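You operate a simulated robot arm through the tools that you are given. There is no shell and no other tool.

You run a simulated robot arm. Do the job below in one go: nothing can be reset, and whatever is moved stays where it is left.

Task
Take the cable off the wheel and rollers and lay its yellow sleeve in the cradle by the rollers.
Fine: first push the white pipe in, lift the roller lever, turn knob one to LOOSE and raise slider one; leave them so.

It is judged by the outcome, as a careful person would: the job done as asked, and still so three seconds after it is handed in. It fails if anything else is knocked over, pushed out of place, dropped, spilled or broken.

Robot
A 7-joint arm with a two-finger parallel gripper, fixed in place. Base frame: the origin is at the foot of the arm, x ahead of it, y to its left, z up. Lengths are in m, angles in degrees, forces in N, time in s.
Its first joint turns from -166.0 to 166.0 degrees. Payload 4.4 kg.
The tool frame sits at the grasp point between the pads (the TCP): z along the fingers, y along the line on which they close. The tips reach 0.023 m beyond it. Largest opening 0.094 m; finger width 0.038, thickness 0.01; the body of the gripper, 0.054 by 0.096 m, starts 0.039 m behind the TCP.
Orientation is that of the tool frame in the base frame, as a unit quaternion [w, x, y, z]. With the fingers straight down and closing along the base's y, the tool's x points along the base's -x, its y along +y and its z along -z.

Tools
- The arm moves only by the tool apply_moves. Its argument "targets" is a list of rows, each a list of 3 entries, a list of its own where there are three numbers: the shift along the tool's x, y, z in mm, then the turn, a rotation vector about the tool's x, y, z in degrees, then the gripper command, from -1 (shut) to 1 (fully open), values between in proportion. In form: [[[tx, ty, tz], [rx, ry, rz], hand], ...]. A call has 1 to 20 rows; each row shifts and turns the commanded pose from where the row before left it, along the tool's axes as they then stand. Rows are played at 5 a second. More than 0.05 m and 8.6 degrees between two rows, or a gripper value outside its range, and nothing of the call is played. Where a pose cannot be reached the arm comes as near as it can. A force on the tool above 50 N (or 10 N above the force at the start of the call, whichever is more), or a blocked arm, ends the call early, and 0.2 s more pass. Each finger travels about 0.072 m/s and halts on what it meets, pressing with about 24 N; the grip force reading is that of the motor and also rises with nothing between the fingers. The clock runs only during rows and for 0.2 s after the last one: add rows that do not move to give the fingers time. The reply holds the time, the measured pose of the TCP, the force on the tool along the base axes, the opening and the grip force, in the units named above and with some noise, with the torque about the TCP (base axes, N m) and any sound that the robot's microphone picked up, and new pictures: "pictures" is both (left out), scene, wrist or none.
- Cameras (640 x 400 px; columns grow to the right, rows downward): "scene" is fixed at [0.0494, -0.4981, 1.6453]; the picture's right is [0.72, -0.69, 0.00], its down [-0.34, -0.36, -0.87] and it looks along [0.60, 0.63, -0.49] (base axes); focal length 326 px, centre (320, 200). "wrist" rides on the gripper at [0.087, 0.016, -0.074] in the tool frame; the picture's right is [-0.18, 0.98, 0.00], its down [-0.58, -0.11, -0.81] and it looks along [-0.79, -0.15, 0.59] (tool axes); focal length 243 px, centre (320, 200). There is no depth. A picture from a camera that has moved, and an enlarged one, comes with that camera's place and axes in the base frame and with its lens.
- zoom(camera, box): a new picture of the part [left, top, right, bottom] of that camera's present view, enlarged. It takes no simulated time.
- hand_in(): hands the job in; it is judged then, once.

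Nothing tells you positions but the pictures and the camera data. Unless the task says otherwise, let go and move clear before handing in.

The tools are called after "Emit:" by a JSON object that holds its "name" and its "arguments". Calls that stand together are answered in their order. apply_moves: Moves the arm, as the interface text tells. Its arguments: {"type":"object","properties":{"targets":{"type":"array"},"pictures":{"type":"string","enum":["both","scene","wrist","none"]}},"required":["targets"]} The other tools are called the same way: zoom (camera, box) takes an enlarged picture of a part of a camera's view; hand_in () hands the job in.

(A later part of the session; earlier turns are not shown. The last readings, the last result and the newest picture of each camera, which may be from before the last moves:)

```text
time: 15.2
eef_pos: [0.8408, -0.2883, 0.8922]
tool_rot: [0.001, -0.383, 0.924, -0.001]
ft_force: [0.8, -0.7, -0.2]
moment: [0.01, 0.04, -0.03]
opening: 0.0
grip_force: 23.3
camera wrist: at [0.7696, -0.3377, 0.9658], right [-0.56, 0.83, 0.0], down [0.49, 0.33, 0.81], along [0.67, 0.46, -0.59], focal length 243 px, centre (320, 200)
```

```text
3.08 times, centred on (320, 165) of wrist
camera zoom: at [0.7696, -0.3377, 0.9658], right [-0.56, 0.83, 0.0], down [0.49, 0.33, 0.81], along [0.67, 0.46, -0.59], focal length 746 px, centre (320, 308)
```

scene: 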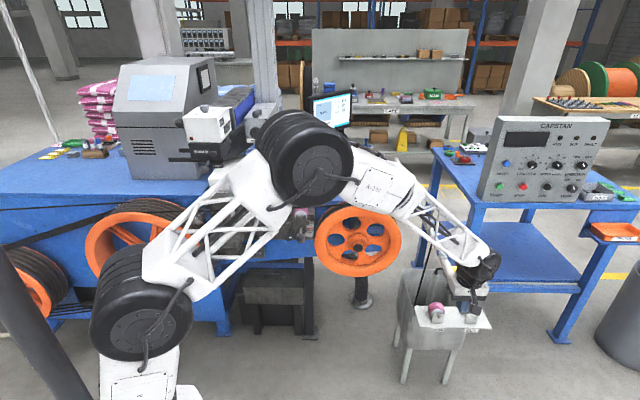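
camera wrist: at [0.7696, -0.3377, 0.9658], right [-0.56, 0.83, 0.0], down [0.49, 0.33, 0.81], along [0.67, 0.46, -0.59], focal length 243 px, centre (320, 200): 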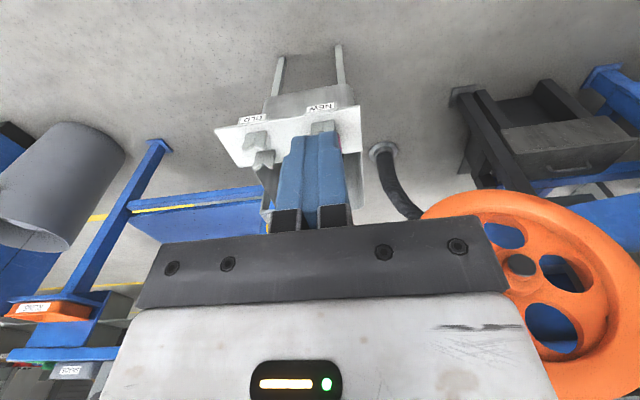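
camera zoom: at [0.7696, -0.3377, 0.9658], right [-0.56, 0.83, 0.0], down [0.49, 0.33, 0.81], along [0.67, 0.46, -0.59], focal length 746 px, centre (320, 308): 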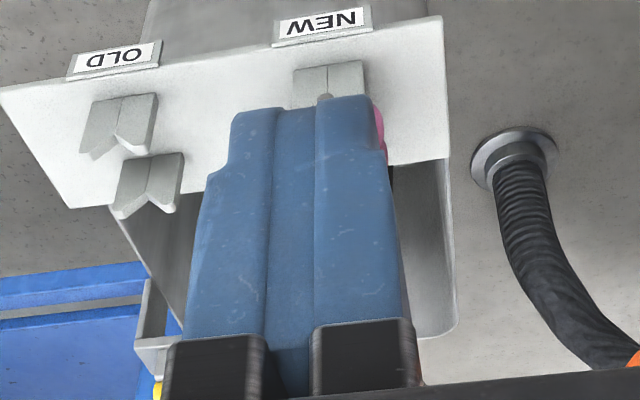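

Clear. I'll push the pipe inward along its axis in small steps and watch the force.

Emit:
{"name": "apply_moves", "arguments": {"targets": [[[-15, 0, 0], [0, 0, 0], -1], [[-15, 0, 0], [0, 0, 0], -1], [[-15, 0, 0], [0, 0, 0], -1], [[-15, 0, 0], [0, 0, 0], -1], [[-15, 0, 0], [0, 0, 0], -1], [[-15, 0, 0], [0, 0, 0], -1]]}}

```text
time: 16.6
eef_pos: [0.904, -0.2262, 0.8932]
tool_rot: [0.0, -0.383, 0.924, 0.001]
ft_force: [-1.5, -2.1, -0.5]
moment: [0.02, 0.01, -0.02]
opening: 0.0001
grip_force: 23.9
camera wrist: at [0.8329, -0.2743, 0.9658], right [-0.56, 0.83, 0.0], down [0.49, 0.33, 0.81], along [0.67, 0.46, -0.59], focal length 243 px, centre (320, 200)
```

scene: 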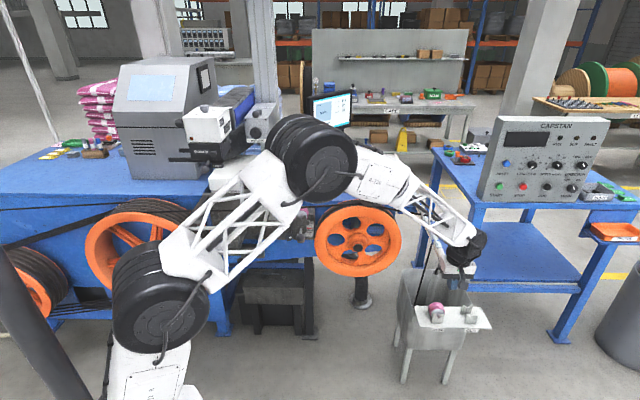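
wrist: 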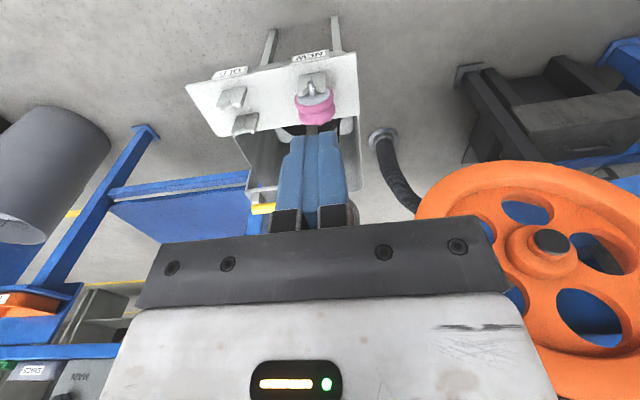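

The pipe is sliding with only about 2.5 N of drag. I'll keep pushing.

Emit:
{"name": "apply_moves", "arguments": {"targets": [[[-20, 0, 0], [0, 0, 0], -1], [[-20, 0, 0], [0, 0, 0], -1], [[-20, 0, 0], [0, 0, 0], -1], [[-20, 0, 0], [0, 0, 0], -1], [[-20, 0, 0], [0, 0, 0], -1], [[-20, 0, 0], [0, 0, 0], -1]]}}

```text
time: 18.0
eef_pos: [0.9911, -0.1407, 0.8928]
tool_rot: [0.001, -0.383, 0.924, 0.001]
ft_force: [-0.3, 0.0, -0.1]
moment: [-0.01, 0.0, 0.0]
opening: 0.0
grip_force: 24.1
camera wrist: at [0.9181, -0.1897, 0.9668], right [-0.56, 0.83, 0.0], down [0.49, 0.33, 0.81], along [0.67, 0.46, -0.59], focal length 243 px, centre (320, 200)
```

scene: 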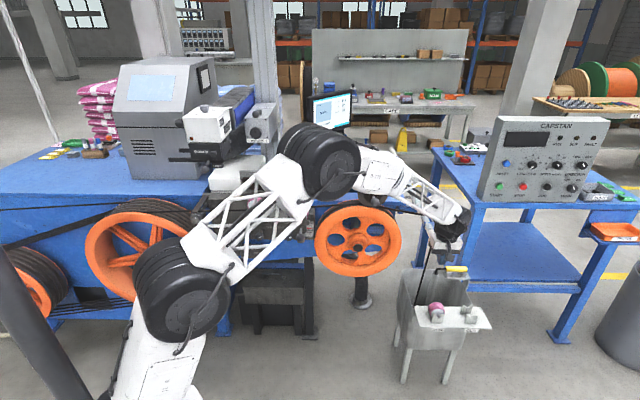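
wrist: 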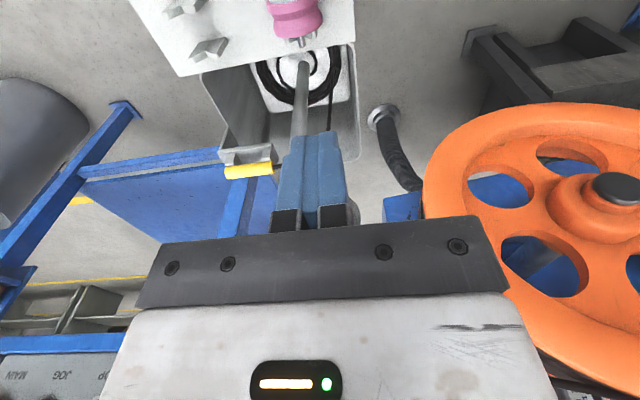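

The contact force has dropped to zero. I'll zoom to see whether the pipe end is still against the fingers.

Emit:
{"name": "zoom", "arguments": {"camera": "scene", "box": [380, 140, 500, 300]}}

Emit:
{"name": "zoom", "arguments": {"camera": "wrist", "box": [220, 90, 400, 240]}}

```text
2.50 times, centred on (440, 220) of scene
camera zoom: at [0.0494, -0.4981, 1.6453], right [0.72, -0.69, 0.0], down [-0.34, -0.36, -0.87], along [0.6, 0.63, -0.49], focal length 815 px, centre (20, 150)
```

zoom: 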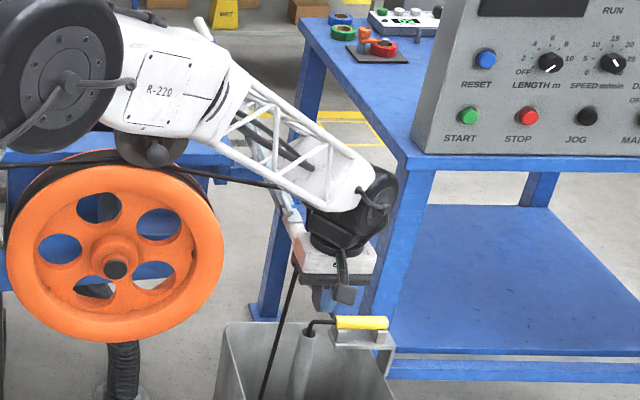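

```text
2.67 times, centred on (310, 165) of wrist
camera zoom: at [0.9181, -0.1897, 0.9668], right [-0.56, 0.83, 0.0], down [0.49, 0.33, 0.81], along [0.67, 0.46, -0.59], focal length 647 px, centre (347, 293)
```

zoom: 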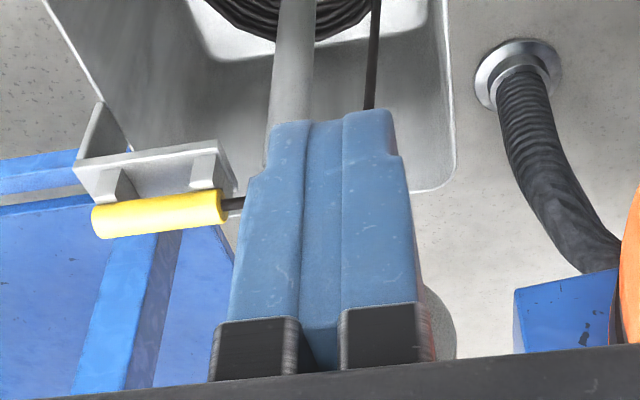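

Still in line. I'll continue pushing in smaller batches.

Emit:
{"name": "apply_moves", "arguments": {"targets": [[[-15, 0, 0], [0, 0, 0], -1], [[-15, 0, 0], [0, 0, 0], -1], [[-15, 0, 0], [0, 0, 0], -1], [[-15, 0, 0], [0, 0, 0], -1]]}}

```text
time: 19.0
eef_pos: [1.0313, -0.0992, 0.8917]
tool_rot: [0.0, -0.382, 0.924, 0.0]
ft_force: [-1.5, -2.6, 0.2]
moment: [0.01, -0.03, -0.03]
opening: 0.0
grip_force: 24.2
camera wrist: at [0.9601, -0.148, 0.9667], right [-0.56, 0.83, 0.0], down [0.49, 0.33, 0.81], along [0.67, 0.46, -0.59], focal length 243 px, centre (320, 200)
```

scene: 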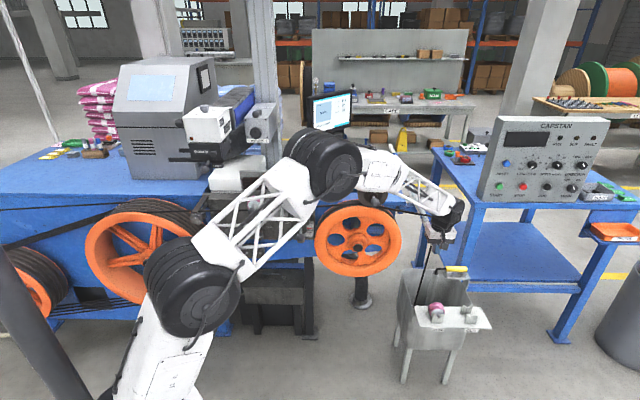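
wrist: 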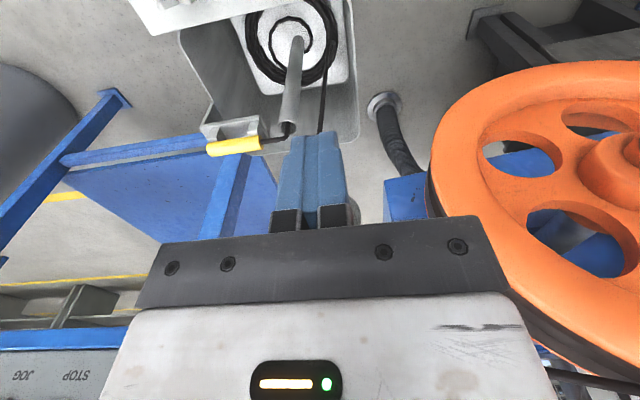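

Still sliding at about 3 N. Continuing toward its stop, and stopping short of the cable that crosses the pipe at about N = 0.79.

Emit:
{"name": "apply_moves", "arguments": {"targets": [[[-15, 0, 0], [0, 0, 0], -1], [[-15, 0, 0], [0, 0, 0], -1], [[-15, 0, 0], [0, 0, 0], -1]]}}

```text
time: 19.8
eef_pos: [1.0586, -0.0714, 0.8913]
tool_rot: [-0.003, -0.382, 0.924, 0.001]
ft_force: [-14.7, -9.1, 7.6]
moment: [0.18, -0.23, 0.15]
opening: 0.0001
grip_force: 23.7
stopped in row 3: the force on the tool passed its limit at 92 N (the readings are from after the stop); the commanded pose is now the measured one
camera wrist: at [0.9885, -0.1208, 0.9663], right [-0.56, 0.83, 0.0], down [0.49, 0.33, 0.8], along [0.66, 0.45, -0.6], focal length 243 px, centre (320, 200)
```

scene: 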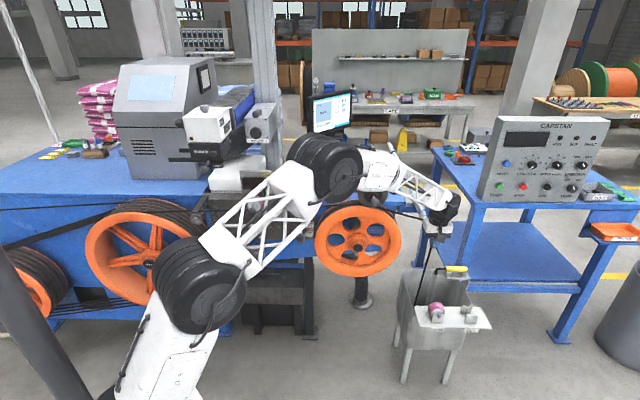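
wrist: 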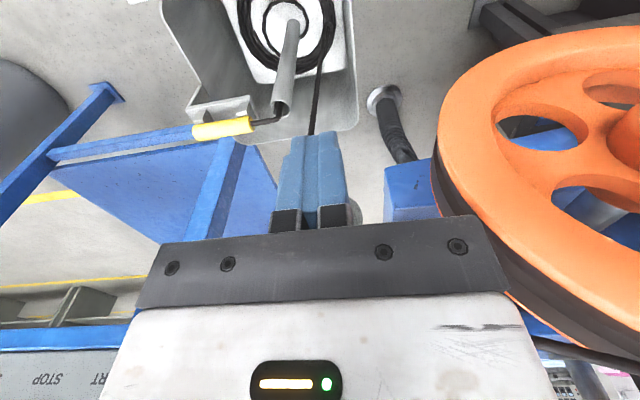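

The pipe hit a firm stop after roughly 0.27 m of travel. I'll back straight off along its axis, then rise, and check it.

Emit:
{"name": "apply_moves", "arguments": {"targets": [[[20, 0, 0], [0, 0, 0], -1], [[40, 0, 0], [0, 0, 0], -1], [[40, 0, 0], [0, 0, 0], -1], [[40, 0, 0], [0, 0, 0], -1], [[40, 0, -10], [0, 0, 0], -1], [[0, 0, -45], [0, 0, 0], -1], [[0, 0, -45], [0, 0, 0], -1], [[0, 0, -45], [0, 0, 0], -1], [[0, 0, -45], [0, 0, 0], -1], [[0, 0, -45], [0, 0, 0], -1], [[0, 0, -45], [0, 0, 0], -1], [[0, 0, -45], [0, 0, 0], -1]]}}

```text
time: 22.4
eef_pos: [0.9364, -0.1982, 1.2162]
tool_rot: [-0.003, -0.382, 0.924, 0.001]
ft_force: [1.7, -0.2, -0.8]
moment: [0.01, 0.01, 0.01]
opening: 0.0
grip_force: 23.6
camera wrist: at [0.8648, -0.2463, 1.2916], right [-0.56, 0.83, 0.0], down [0.49, 0.33, 0.8], along [0.66, 0.45, -0.6], focal length 243 px, centre (320, 200)
```

scene: 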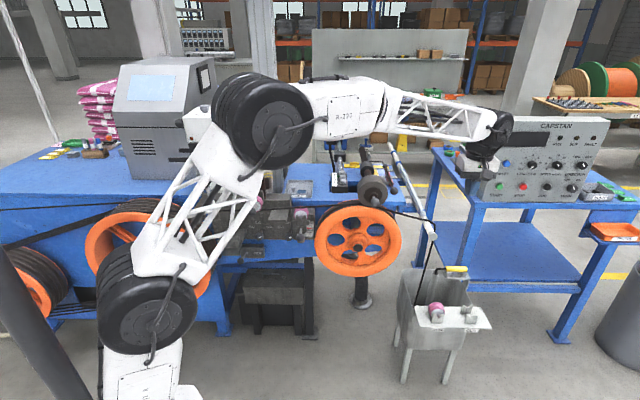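
wrist: 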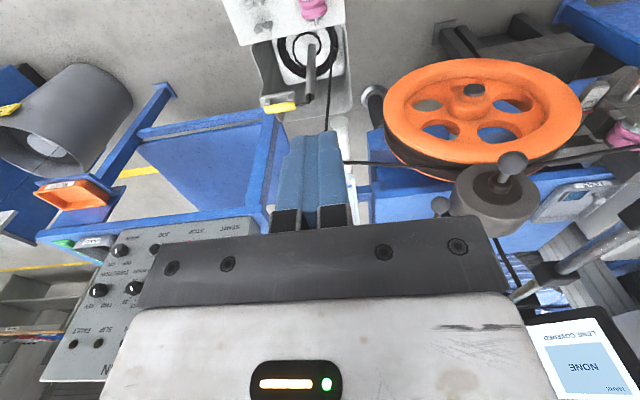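

Emit:
{"name": "zoom", "arguments": {"camera": "scene", "box": [380, 140, 480, 300]}}

Emit:
{"name": "zoom", "arguments": {"camera": "wrist", "box": [230, 0, 400, 140]}}

Emit:
{"name": "zoom", "arguments": {"camera": "wrist", "box": [330, 120, 540, 230]}}

Emit:
{"name": "zoom", "arguments": {"camera": "scene", "box": [385, 135, 445, 185]}}

```text
2.50 times, centred on (430, 220) of scene
camera zoom: at [0.0494, -0.4981, 1.6453], right [0.72, -0.69, 0.0], down [-0.34, -0.36, -0.87], along [0.6, 0.63, -0.49], focal length 815 px, centre (45, 150)
```

zoom: 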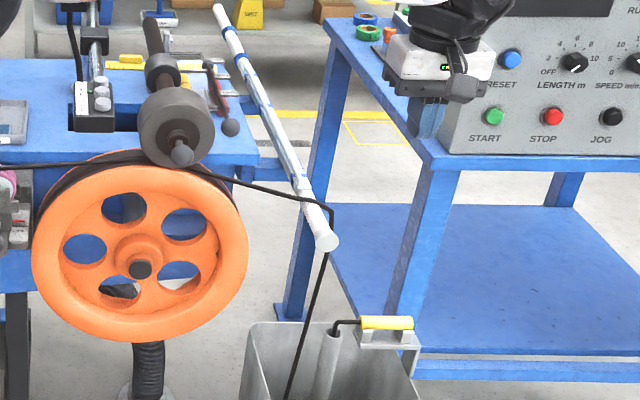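

```text
2.86 times, centred on (315, 70) of wrist
camera zoom: at [0.8648, -0.2463, 1.2916], right [-0.56, 0.83, 0.0], down [0.49, 0.33, 0.8], along [0.66, 0.45, -0.6], focal length 693 px, centre (334, 571)
```

zoom: 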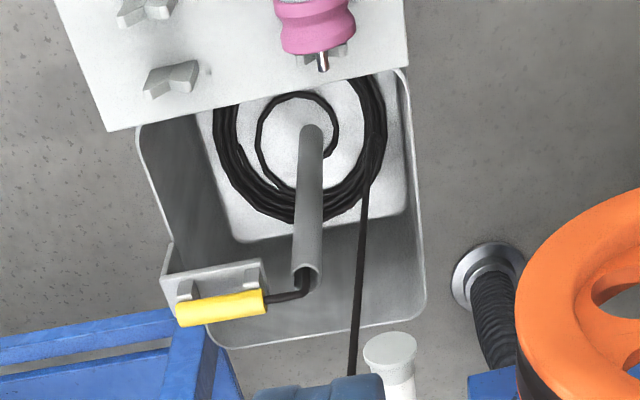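

```text
3.05 times, centred on (435, 175) of wrist
camera zoom: at [0.8648, -0.2463, 1.2916], right [-0.56, 0.83, 0.0], down [0.49, 0.33, 0.8], along [0.66, 0.45, -0.6], focal length 739 px, centre (-30, 276)
```

zoom: 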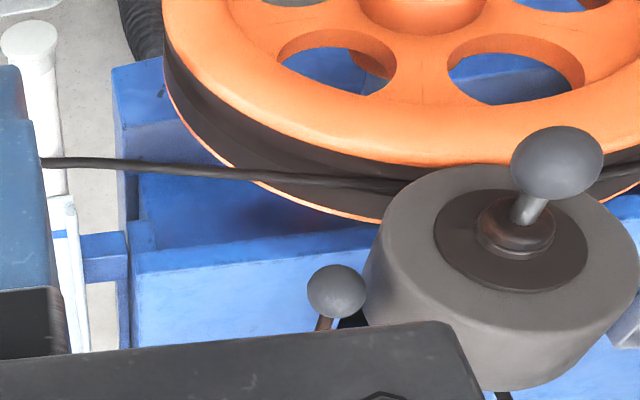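

```text
8.00 times, centred on (415, 160) of scene
camera zoom: at [0.0494, -0.4981, 1.6453], right [0.72, -0.69, 0.0], down [-0.34, -0.36, -0.87], along [0.6, 0.63, -0.49], focal length 2608 px, centre (-440, 520)
```

zoom: 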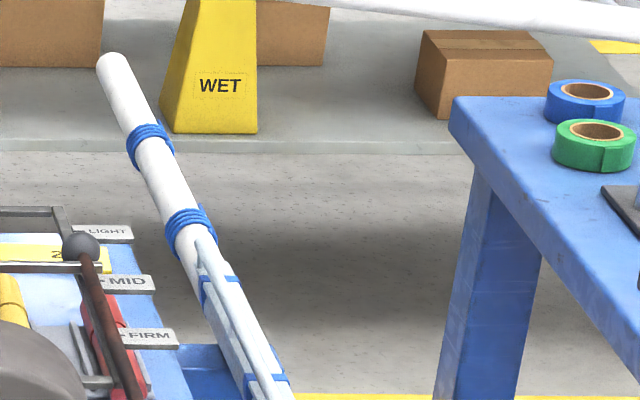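

The pipe is in at its stop, with its cap just short of the cable. Now I'll move over to the press roller and look at its lever from close up.

Emit:
{"name": "apply_moves", "arguments": {"targets": [[[4, 30, -20], [0, 0, 0], 1], [[4, 36, -20], [0, 0, 0], 1], [[4, 36, -20], [0, 0, 0], 1], [[4, 36, -10], [0, 0, 0], 1], [[4, 36, 0], [0, 0, 0], 1]]}}

```text
time: 23.6
eef_pos: [0.7989, -0.0881, 1.2876]
tool_rot: [-0.003, -0.382, 0.924, 0.002]
ft_force: [0.0, 0.3, -0.5]
moment: [-0.02, -0.02, -0.02]
opening: 0.094
grip_force: 0.0
camera wrist: at [0.7272, -0.1377, 1.3616], right [-0.56, 0.83, 0.0], down [0.49, 0.33, 0.8], along [0.66, 0.45, -0.6], focal length 243 px, centre (320, 200)
```

scene: 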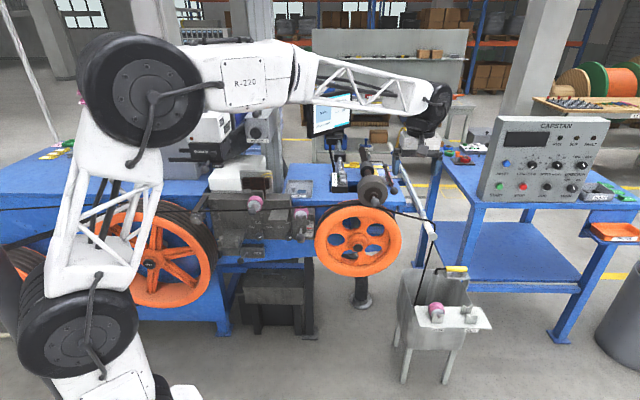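
wrist: 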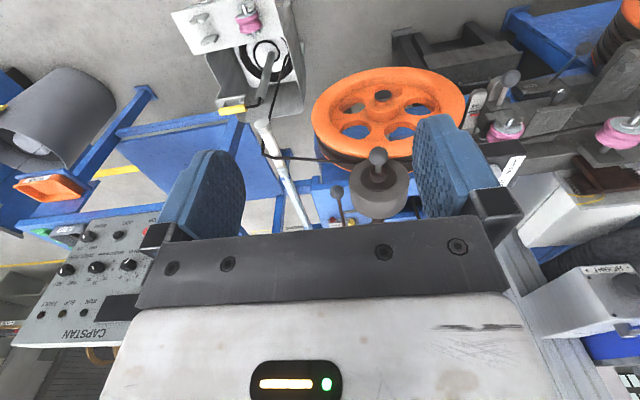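

I'll pitch the tool forward so the roller mounting and lever linkage come out from behind the palm.

Emit:
{"name": "apply_moves", "arguments": {"targets": [[[0, 0, -10], [0, -8, 0], 1], [[0, 0, -10], [0, -8, 0], 1], [[0, 0, -10], [0, -8, 0], 1]], "pictures": "wrist"}}

Emit:
{"name": "zoom", "arguments": {"camera": "wrist", "box": [240, 20, 440, 160]}}

Emit:
{"name": "zoom", "arguments": {"camera": "wrist", "box": [280, 60, 400, 160]}}

```text
time: 24.4
eef_pos: [0.7967, -0.0917, 1.3169]
tool_rot: [0.189, -0.373, 0.905, 0.08]
ft_force: [-0.4, 0.4, -0.3]
moment: [0.03, 0.02, 0.03]
opening: 0.0941
grip_force: 0.0
camera wrist: at [0.7083, -0.1572, 1.3503], right [-0.57, 0.82, 0.08], down [0.23, 0.07, 0.97], along [0.79, 0.58, -0.22], focal length 243 px, centre (320, 200)
```

wrist: 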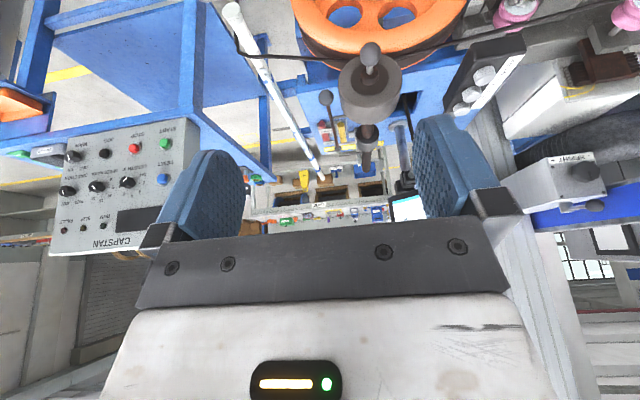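

```text
2.86 times, centred on (340, 90) of wrist
camera zoom: at [0.7083, -0.1572, 1.3503], right [-0.57, 0.82, 0.08], down [0.23, 0.07, 0.97], along [0.79, 0.58, -0.22], focal length 693 px, centre (263, 514)
```

zoom: 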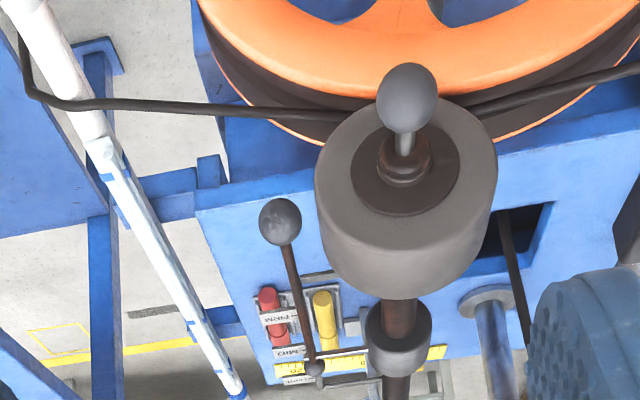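

```text
4.00 times, centred on (340, 110) of wrist
camera zoom: at [0.7083, -0.1572, 1.3503], right [-0.57, 0.82, 0.08], down [0.23, 0.07, 0.97], along [0.79, 0.58, -0.22], focal length 970 px, centre (240, 560)
```

zoom: 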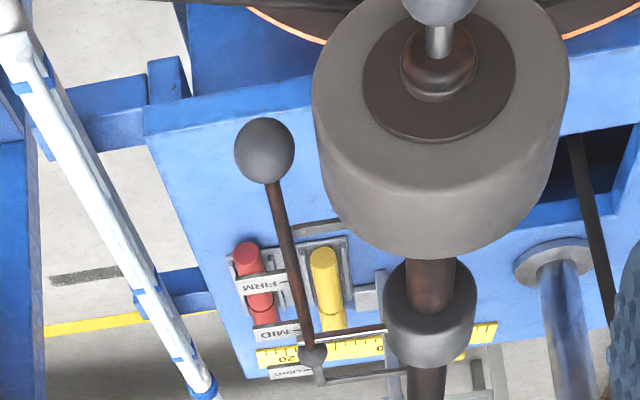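

The thin rod with the ball handle, hinged at its far end beside the roller, looks like the roller lever. I'll move nearer for a clearer look.

Emit:
{"name": "apply_moves", "arguments": {"targets": [[[-37, -20, 14], [0, 0, 0], 1], [[-37, -20, 14], [0, 0, 0], 1], [[-37, -20, 14], [0, 0, 0], 1], [[-37, -20, 14], [0, 0, 0], 1]], "pictures": "wrist"}}

Emit:
{"name": "zoom", "arguments": {"camera": "wrist", "box": [240, 0, 440, 130]}}

Emit:
{"name": "zoom", "arguments": {"camera": "wrist", "box": [290, 20, 390, 90]}}

```text
time: 25.4
eef_pos: [0.9639, -0.0368, 1.3269]
tool_rot: [0.19, -0.373, 0.904, 0.08]
ft_force: [0.7, 0.3, 1.2]
moment: [-0.05, 0.01, -0.04]
opening: 0.0938
grip_force: 0.1
camera wrist: at [0.8758, -0.1023, 1.3596], right [-0.57, 0.82, 0.08], down [0.23, 0.07, 0.97], along [0.79, 0.57, -0.22], focal length 243 px, centre (320, 200)
```

wrist: 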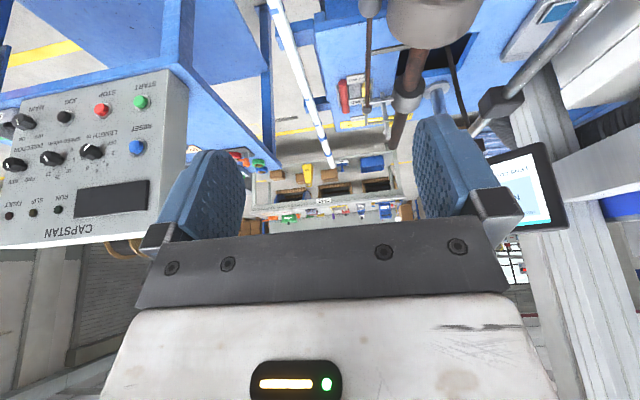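

```text
3.08 times, centred on (340, 65) of wrist
camera zoom: at [0.8758, -0.1023, 1.3596], right [-0.57, 0.82, 0.08], down [0.23, 0.07, 0.97], along [0.79, 0.57, -0.22], focal length 746 px, centre (258, 615)
```

zoom: 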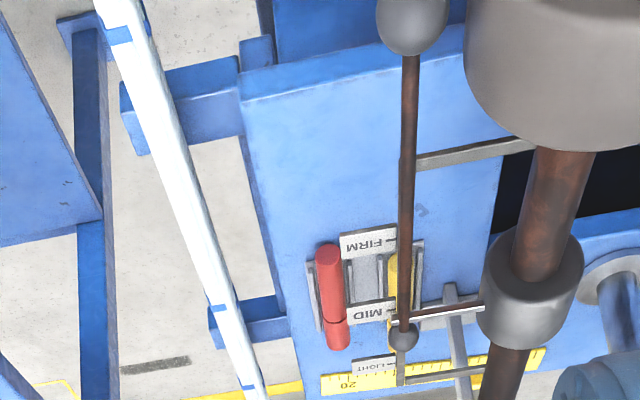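

```text
5.71 times, centred on (340, 55) of wrist
camera zoom: at [0.8758, -0.1023, 1.3596], right [-0.57, 0.82, 0.08], down [0.23, 0.07, 0.97], along [0.79, 0.57, -0.22], focal length 1386 px, centre (206, 1029)
```

zoom: 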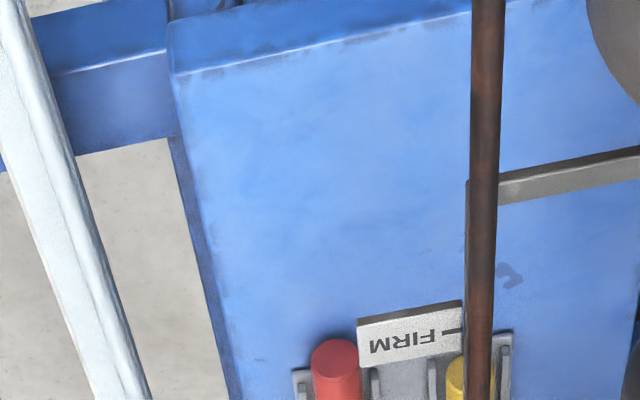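

Let me look at this linkage more closely from both cameras before deciding which ball is the roller lever.

Emit:
{"name": "zoom", "arguments": {"camera": "scene", "box": [355, 138, 405, 178]}}

Emit:
{"name": "zoom", "arguments": {"camera": "scene", "box": [345, 165, 405, 215]}}

Emit:
{"name": "zoom", "arguments": {"camera": "wrist", "box": [320, 50, 440, 150]}}

```text
10.00 times, centred on (380, 158) of scene
camera zoom: at [0.0494, -0.4981, 1.6453], right [0.72, -0.69, 0.0], down [-0.34, -0.36, -0.87], along [0.6, 0.63, -0.49], focal length 3260 px, centre (-280, 620)
```

zoom: 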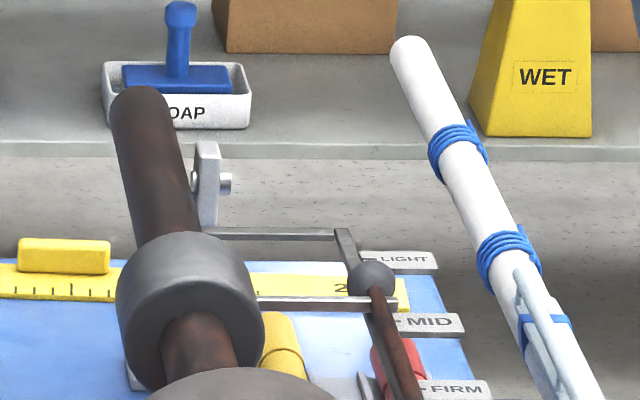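

```text
8.00 times, centred on (375, 190) of scene
camera zoom: at [0.0494, -0.4981, 1.6453], right [0.72, -0.69, 0.0], down [-0.34, -0.36, -0.87], along [0.6, 0.63, -0.49], focal length 2608 px, centre (-120, 280)
```

zoom: 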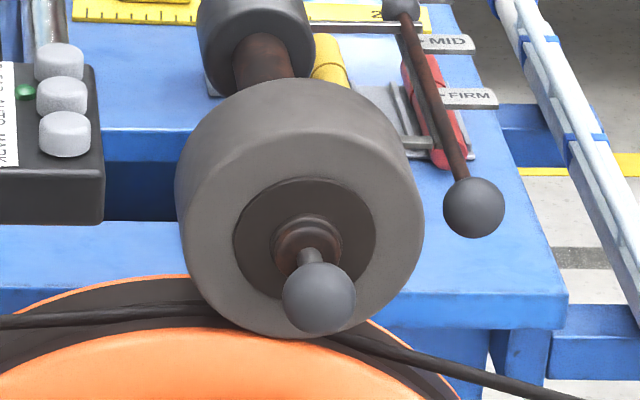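

```text
4.00 times, centred on (380, 100) of wrist
camera zoom: at [0.8758, -0.1023, 1.3596], right [-0.57, 0.82, 0.08], down [0.23, 0.07, 0.97], along [0.79, 0.57, -0.22], focal length 970 px, centre (80, 600)
```

zoom: 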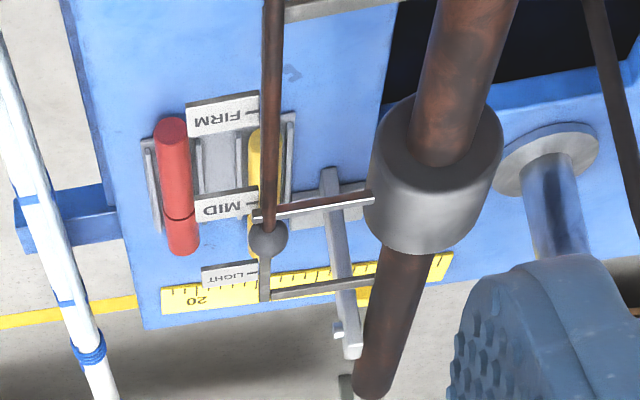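

The thick brown arm with the roller and front ball at about (0.914, 0.116, 1.049) pivots at the rear bracket, so it is the roller lever. The thin rod just slides the pressure weight. I'll line up with that ball, keeping clear of the button box at R ≈ 0.46.

Emit:
{"name": "apply_moves", "arguments": {"targets": [[[0, 24, 0], [0, -8, 0], 0.4], [[0, 40, 0], [0, -8, 0], 0.4], [[0, 40, 0], [0, -8, 0], 0.4], [[0, 40, 0], [0, 0, 0], 0.4]]}}

```text
time: 26.4
eef_pos: [0.8629, 0.0643, 1.3243]
tool_rot: [0.373, -0.348, 0.846, 0.157]
ft_force: [0.0, -0.3, -0.9]
moment: [-0.01, 0.0, 0.01]
opening: 0.0657
grip_force: 0.1
camera wrist: at [0.772, -0.0024, 1.3101], right [-0.6, 0.78, 0.14], down [-0.07, -0.23, 0.97], along [0.79, 0.58, 0.19], focal length 243 px, centre (320, 200)
```

scene: 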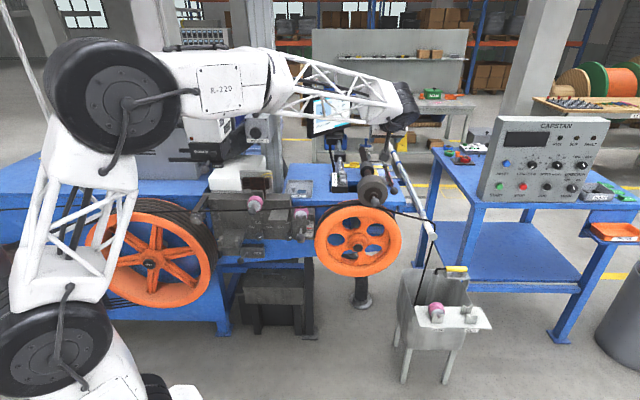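
wrist: 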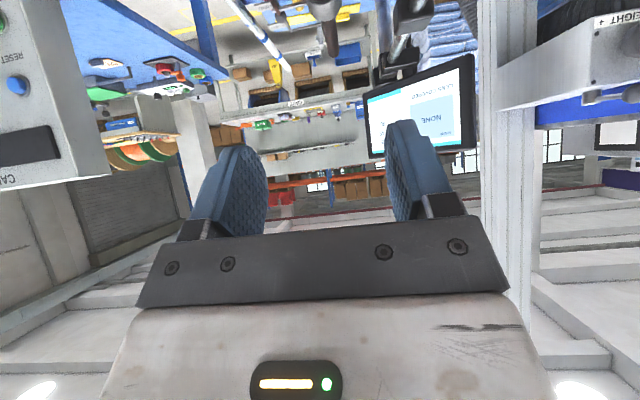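

Lined up in R. I'll descend to a pre-grasp point in front of and above the ball.

Emit:
{"name": "apply_moves", "arguments": {"targets": [[[31, 0, 28], [0, 0, 0], 0.4], [[31, 0, 28], [0, 0, 0], 0.4], [[31, 0, 28], [0, 0, 0], 0.4], [[31, 0, 28], [0, 0, 0], 0.4], [[31, 0, 28], [0, 0, 0], 0.4]]}}

Emit:
{"name": "zoom", "arguments": {"camera": "scene", "box": [330, 130, 430, 220]}}

Emit:
{"name": "zoom", "arguments": {"camera": "wrist", "box": [220, 0, 440, 140]}}

```text
time: 27.6
eef_pos: [0.862, 0.0646, 1.1184]
tool_rot: [0.374, -0.349, 0.845, 0.156]
ft_force: [0.4, 0.9, 0.7]
moment: [-0.03, 0.0, -0.01]
opening: 0.0655
grip_force: 0.0
camera wrist: at [0.7712, -0.0025, 1.104], right [-0.61, 0.78, 0.14], down [-0.07, -0.23, 0.97], along [0.79, 0.58, 0.19], focal length 243 px, centre (320, 200)
```

scene: 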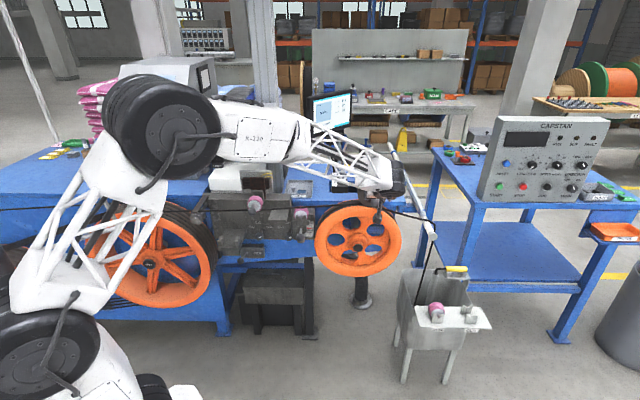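
wrist: 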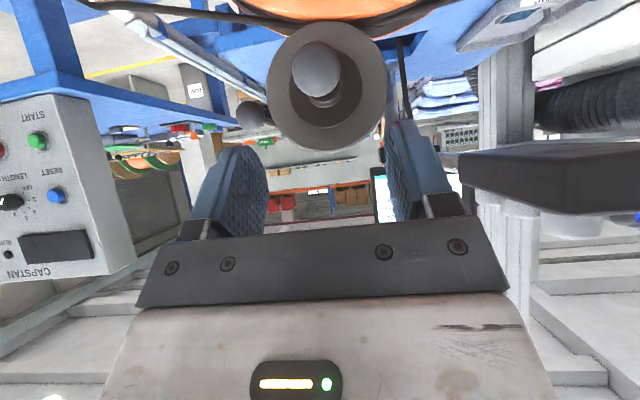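

```text
4.44 times, centred on (380, 175) of scene
camera zoom: at [0.0494, -0.4981, 1.6453], right [0.72, -0.69, 0.0], down [-0.34, -0.36, -0.87], along [0.6, 0.63, -0.49], focal length 1449 px, centre (53, 311)
```

zoom: 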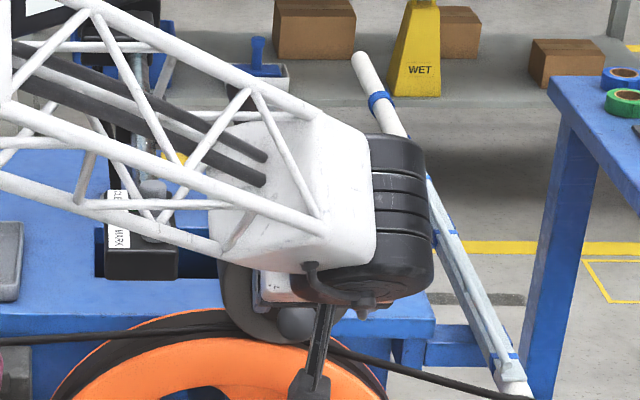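

```text
2.86 times, centred on (330, 70) of wrist
camera zoom: at [0.7712, -0.0025, 1.104], right [-0.61, 0.78, 0.14], down [-0.07, -0.23, 0.97], along [0.79, 0.58, 0.19], focal length 693 px, centre (291, 571)
```

zoom: 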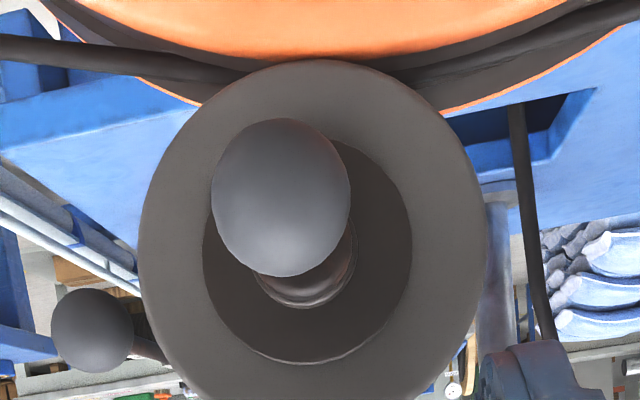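

The ball is at R 0.5645, N 0.7285, z 1.047. I'll advance onto it and close.

Emit:
{"name": "apply_moves", "arguments": {"targets": [[[1, 0, 26], [0, 0, 0], 0.4], [[1, 0, 26], [0, 0, 0], 0.4], [[1, 0, 25], [0, 0, 0], 0.4], [[1, 0, 25], [0, 0, 0], 0.4], [[0, 0, 0], [0, 0, 0], -1], [[0, 0, 0], [0, 0, 0], -1], [[0, 0, 0], [0, 0, 0], -1]]}}

Emit:
{"name": "zoom", "arguments": {"camera": "scene", "box": [330, 130, 430, 220]}}

```text
time: 29.3
eef_pos: [0.9133, 0.1145, 1.0468]
tool_rot: [0.374, -0.348, 0.846, 0.155]
ft_force: [20.9, -2.3, -4.8]
moment: [-0.03, -0.02, 0.06]
opening: 0.0337
grip_force: 45.3
stopped in row 7: the force on the tool passed its limit at 52 N (the readings are from after the stop); the commanded pose is now the measured one
camera wrist: at [0.8226, 0.0474, 1.0318], right [-0.6, 0.79, 0.14], down [-0.07, -0.22, 0.97], along [0.79, 0.58, 0.19], focal length 243 px, centre (320, 200)
```

scene: 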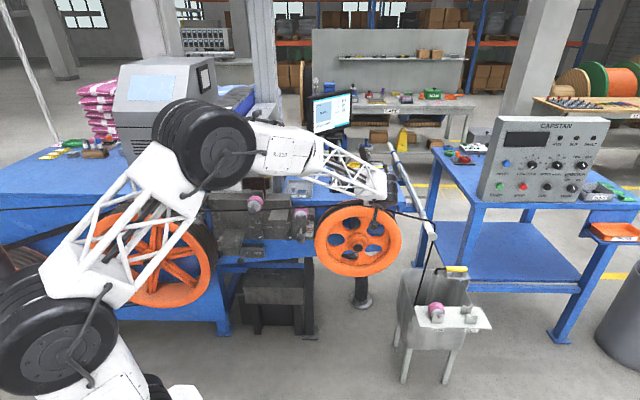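
wrist: 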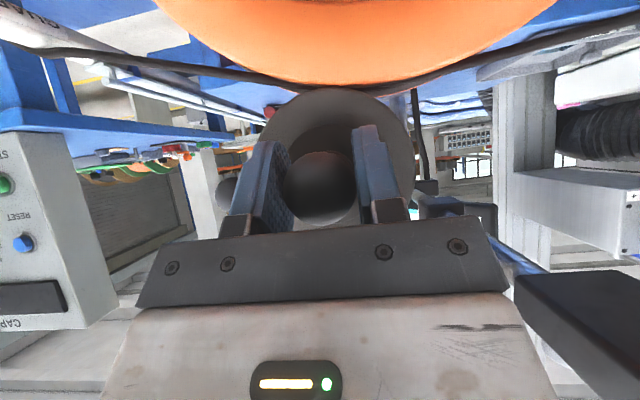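

```text
4.44 times, centred on (380, 175) of scene
camera zoom: at [0.0494, -0.4981, 1.6453], right [0.72, -0.69, 0.0], down [-0.34, -0.36, -0.87], along [0.6, 0.63, -0.49], focal length 1449 px, centre (53, 311)
```

zoom: 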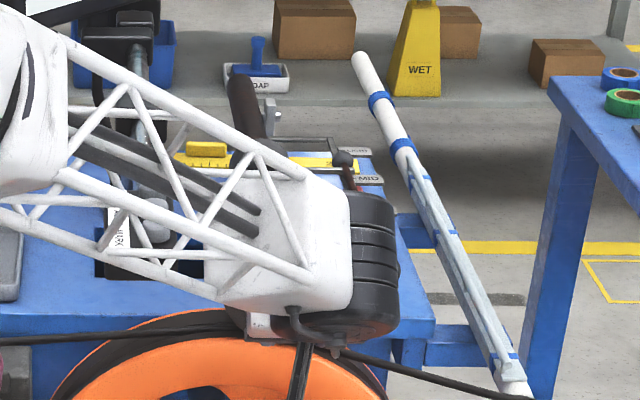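

The ball is gripped (34 mm). I'll wait a moment to see the steady force before lifting.

Emit:
{"name": "apply_moves", "arguments": {"targets": [[[0, 0, 0], [0, 0, 0], -1], [[0, 0, 0], [0, 0, 0], -1]], "pictures": "none"}}

Emit:
{"name": "zoom", "arguments": {"camera": "wrist", "box": [220, 80, 540, 280]}}

```text
time: 29.9
eef_pos: [0.9139, 0.114, 1.0465]
tool_rot: [0.375, -0.347, 0.846, 0.155]
ft_force: [28.2, -7.9, -6.5]
moment: [-0.05, 0.04, 0.09]
opening: 0.0337
grip_force: 44.9
```

```text
2.00 times, centred on (380, 180) of wrist
camera zoom: at [0.8226, 0.0474, 1.0319], right [-0.6, 0.79, 0.14], down [-0.07, -0.22, 0.97], along [0.79, 0.58, 0.19], focal length 485 px, centre (200, 240)
```

zoom: 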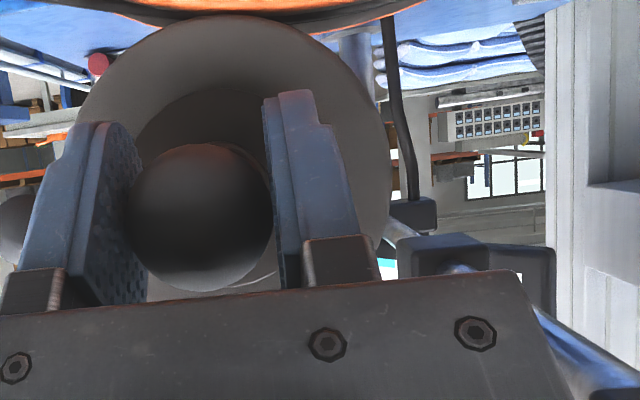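

The ball is slightly off-centre in the grip. I'll shift the hand a little in +R to relieve the side load.

Emit:
{"name": "apply_moves", "arguments": {"targets": [[[0, -1.5, 0], [0, 0, 0], -1], [[0, 0, 0], [0, 0, 0], -1]], "pictures": "none"}}

```text
time: 30.5
eef_pos: [0.9132, 0.1153, 1.0466]
tool_rot: [0.374, -0.347, 0.846, 0.156]
ft_force: [-13.7, -1.0, -0.8]
moment: [0.1, 0.06, -0.01]
opening: 0.0334
grip_force: 45.0
```

Better. Now I'll begin lifting the ball along its arc about the rear pivot, in small steps.

Emit:
{"name": "apply_moves", "arguments": {"targets": [[[-9.6, 0.3, -8.2], [0, 0, 0], -1], [[-9.7, 0, -8.2], [0, 0, 0], -1], [[-10, 0, -7.7], [0, 0, 0], -1], [[-10, 0, -7.7], [0, 0, 0], -1]]}}

Emit:
{"name": "zoom", "arguments": {"camera": "scene", "box": [330, 130, 430, 220]}}

```text
time: 31.5
eef_pos: [0.9157, 0.1164, 1.0977]
tool_rot: [0.374, -0.348, 0.845, 0.155]
ft_force: [-8.9, 15.0, -12.7]
moment: [-0.04, -0.06, -0.07]
opening: 0.0336
grip_force: 45.7
camera wrist: at [0.8249, 0.0495, 1.0829], right [-0.6, 0.78, 0.14], down [-0.07, -0.22, 0.97], along [0.79, 0.58, 0.19], focal length 243 px, centre (320, 200)
```

scene: 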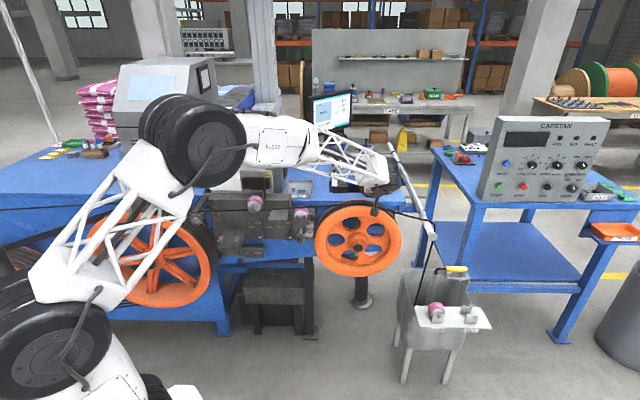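
wrist: 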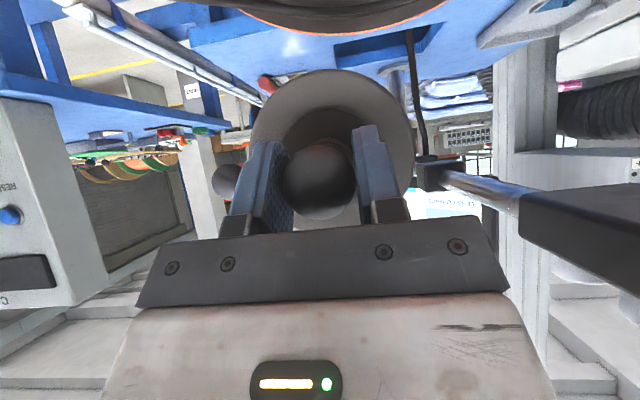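

```text
4.44 times, centred on (380, 175) of scene
camera zoom: at [0.0494, -0.4981, 1.6453], right [0.72, -0.69, 0.0], down [-0.34, -0.36, -0.87], along [0.6, 0.63, -0.49], focal length 1449 px, centre (53, 311)
```

zoom: 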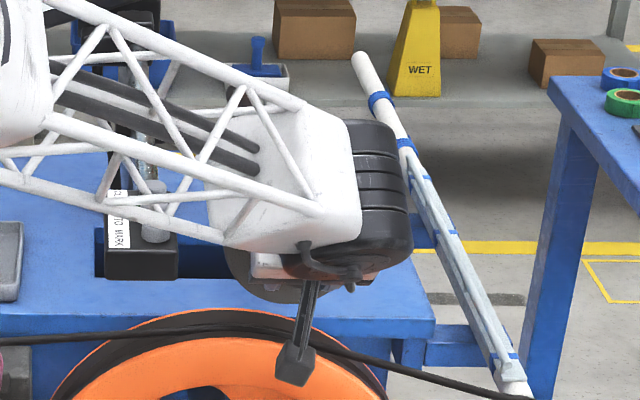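

The roller is rising off the wheel with the ball and the cable has stayed put. I'll keep lifting along the arc.

Emit:
{"name": "apply_moves", "arguments": {"targets": [[[-10.4, 0.5, -7.1], [0, 0, 0], -1], [[-10.4, 0, -7.1], [0, 0, 0], -1], [[-10.8, 0, -6.6], [0, 0, 0], -1], [[-10.8, 0, -6.6], [0, 0, 0], -1], [[-11, 0, -6], [0, 0, 0], -1], [[-11, 0, -6], [0, 0, 0], -1]]}}

```text
time: 32.9
eef_pos: [0.9252, 0.1274, 1.1728]
tool_rot: [0.373, -0.349, 0.845, 0.156]
ft_force: [-11.2, 11.0, -11.4]
moment: [-0.21, 0.07, 0.08]
opening: 0.0336
grip_force: 44.8
camera wrist: at [0.8347, 0.0592, 1.1576], right [-0.6, 0.78, 0.14], down [-0.07, -0.22, 0.97], along [0.79, 0.58, 0.19], focal length 243 px, centre (320, 200)
```

scene: 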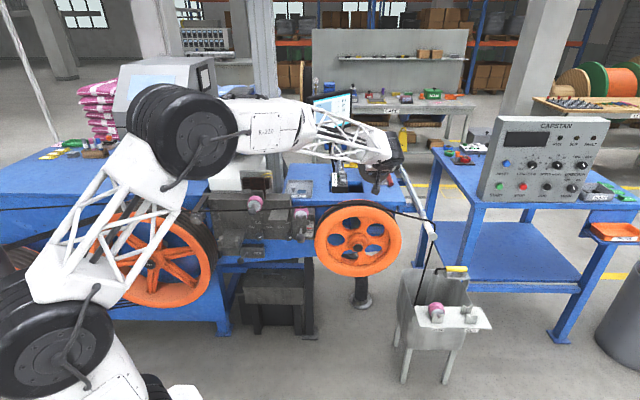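
wrist: 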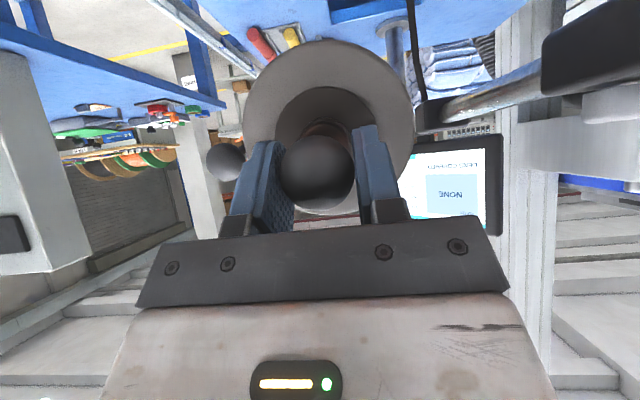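

Force is steady at about 11 N of weight. Continuing up the arc.

Emit:
{"name": "apply_moves", "arguments": {"targets": [[[-11.3, 0.5, -5.4], [0, 0, 0], -1], [[-11.3, 0, -5.4], [0, 0, 0], -1], [[-11.6, 0, -4.8], [0, 0, 0], -1], [[-11.6, 0, -4.8], [0, 0, 0], -1], [[-11.9, 0, -4.2], [0, 0, 0], -1], [[-11.9, 0, -4.2], [0, 0, 0], -1], [[-12.1, 0, -3.6], [0, 0, 0], -1], [[-12.1, 0, -3.6], [0, 0, 0], -1]]}}

```text
time: 34.7
eef_pos: [0.9531, 0.1522, 1.2661]
tool_rot: [0.375, -0.347, 0.846, 0.155]
ft_force: [-0.5, 0.1, 0.4]
moment: [0.01, -0.04, -0.02]
opening: 0.0001
grip_force: 42.4
camera wrist: at [0.8609, 0.0846, 1.2511], right [-0.6, 0.79, 0.14], down [-0.07, -0.22, 0.97], along [0.79, 0.58, 0.19], focal length 243 px, centre (320, 200)
```

scene: 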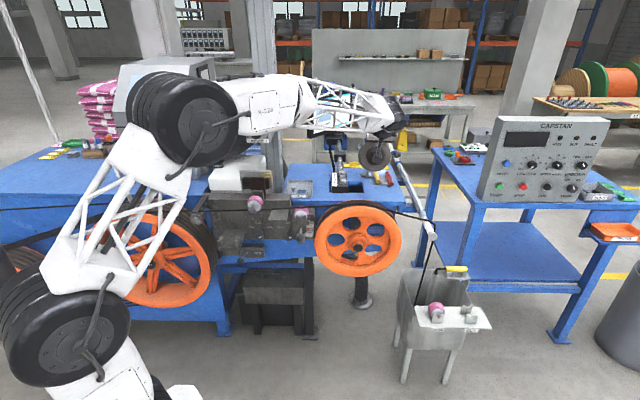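
wrist: 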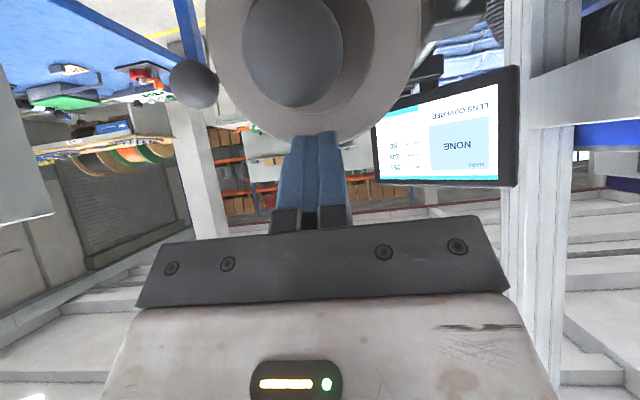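

The fingers slipped off the ball near the top, and the roller appears to have stayed raised. I'll hold still and check that it isn't sinking.

Emit:
{"name": "apply_moves", "arguments": {"targets": [[[0, 0, 0], [0, 0, 0], -1], [[0, 0, 0], [0, 0, 0], -1], [[0, 0, 0], [0, 0, 0], -1], [[0, 0, 0], [0, 0, 0], -1], [[0, 0, 0], [0, 0, 0], -1]]}}

Emit:
{"name": "zoom", "arguments": {"camera": "scene", "box": [330, 120, 430, 220]}}

Emit:
{"name": "zoom", "arguments": {"camera": "wrist", "box": [160, 0, 440, 160]}}

```text
time: 35.9
eef_pos: [0.9511, 0.1523, 1.2648]
tool_rot: [0.374, -0.348, 0.846, 0.156]
ft_force: [-0.5, -0.3, 0.1]
moment: [-0.02, 0.0, 0.0]
opening: 0.0001
grip_force: 42.6
camera wrist: at [0.8606, 0.0847, 1.2504], right [-0.6, 0.78, 0.14], down [-0.07, -0.22, 0.97], along [0.79, 0.58, 0.19], focal length 243 px, centre (320, 200)
```

scene: 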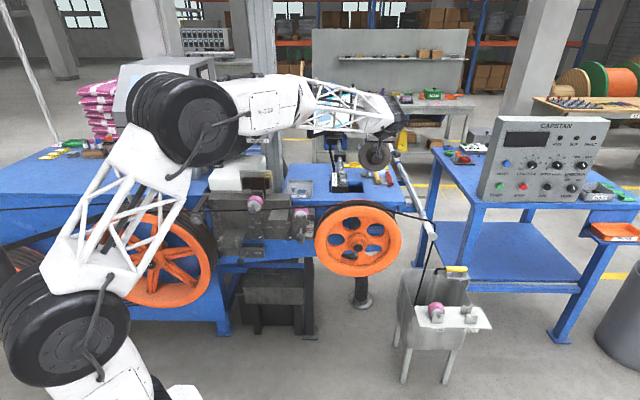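
wrist: 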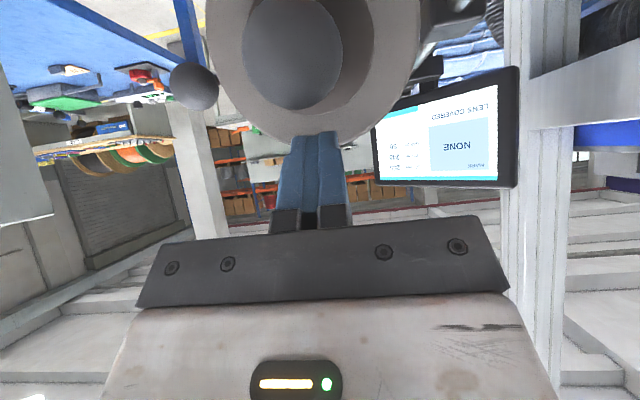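

```text
4.00 times, centred on (380, 170) of scene
camera zoom: at [0.0494, -0.4981, 1.6453], right [0.72, -0.69, 0.0], down [-0.34, -0.36, -0.87], along [0.6, 0.63, -0.49], focal length 1304 px, centre (80, 320)
```

zoom: 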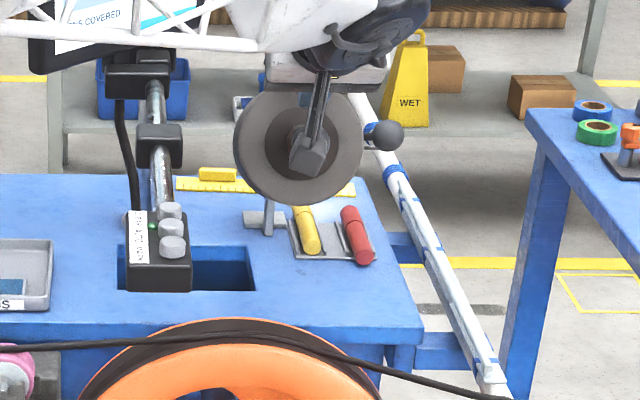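

```text
2.29 times, centred on (300, 80) of wrist
camera zoom: at [0.8606, 0.0847, 1.2504], right [-0.6, 0.78, 0.14], down [-0.07, -0.22, 0.97], along [0.79, 0.58, 0.19], focal length 555 px, centre (366, 474)
```

zoom: 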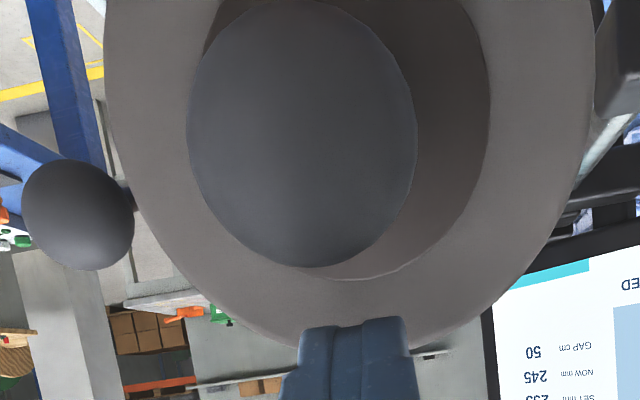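

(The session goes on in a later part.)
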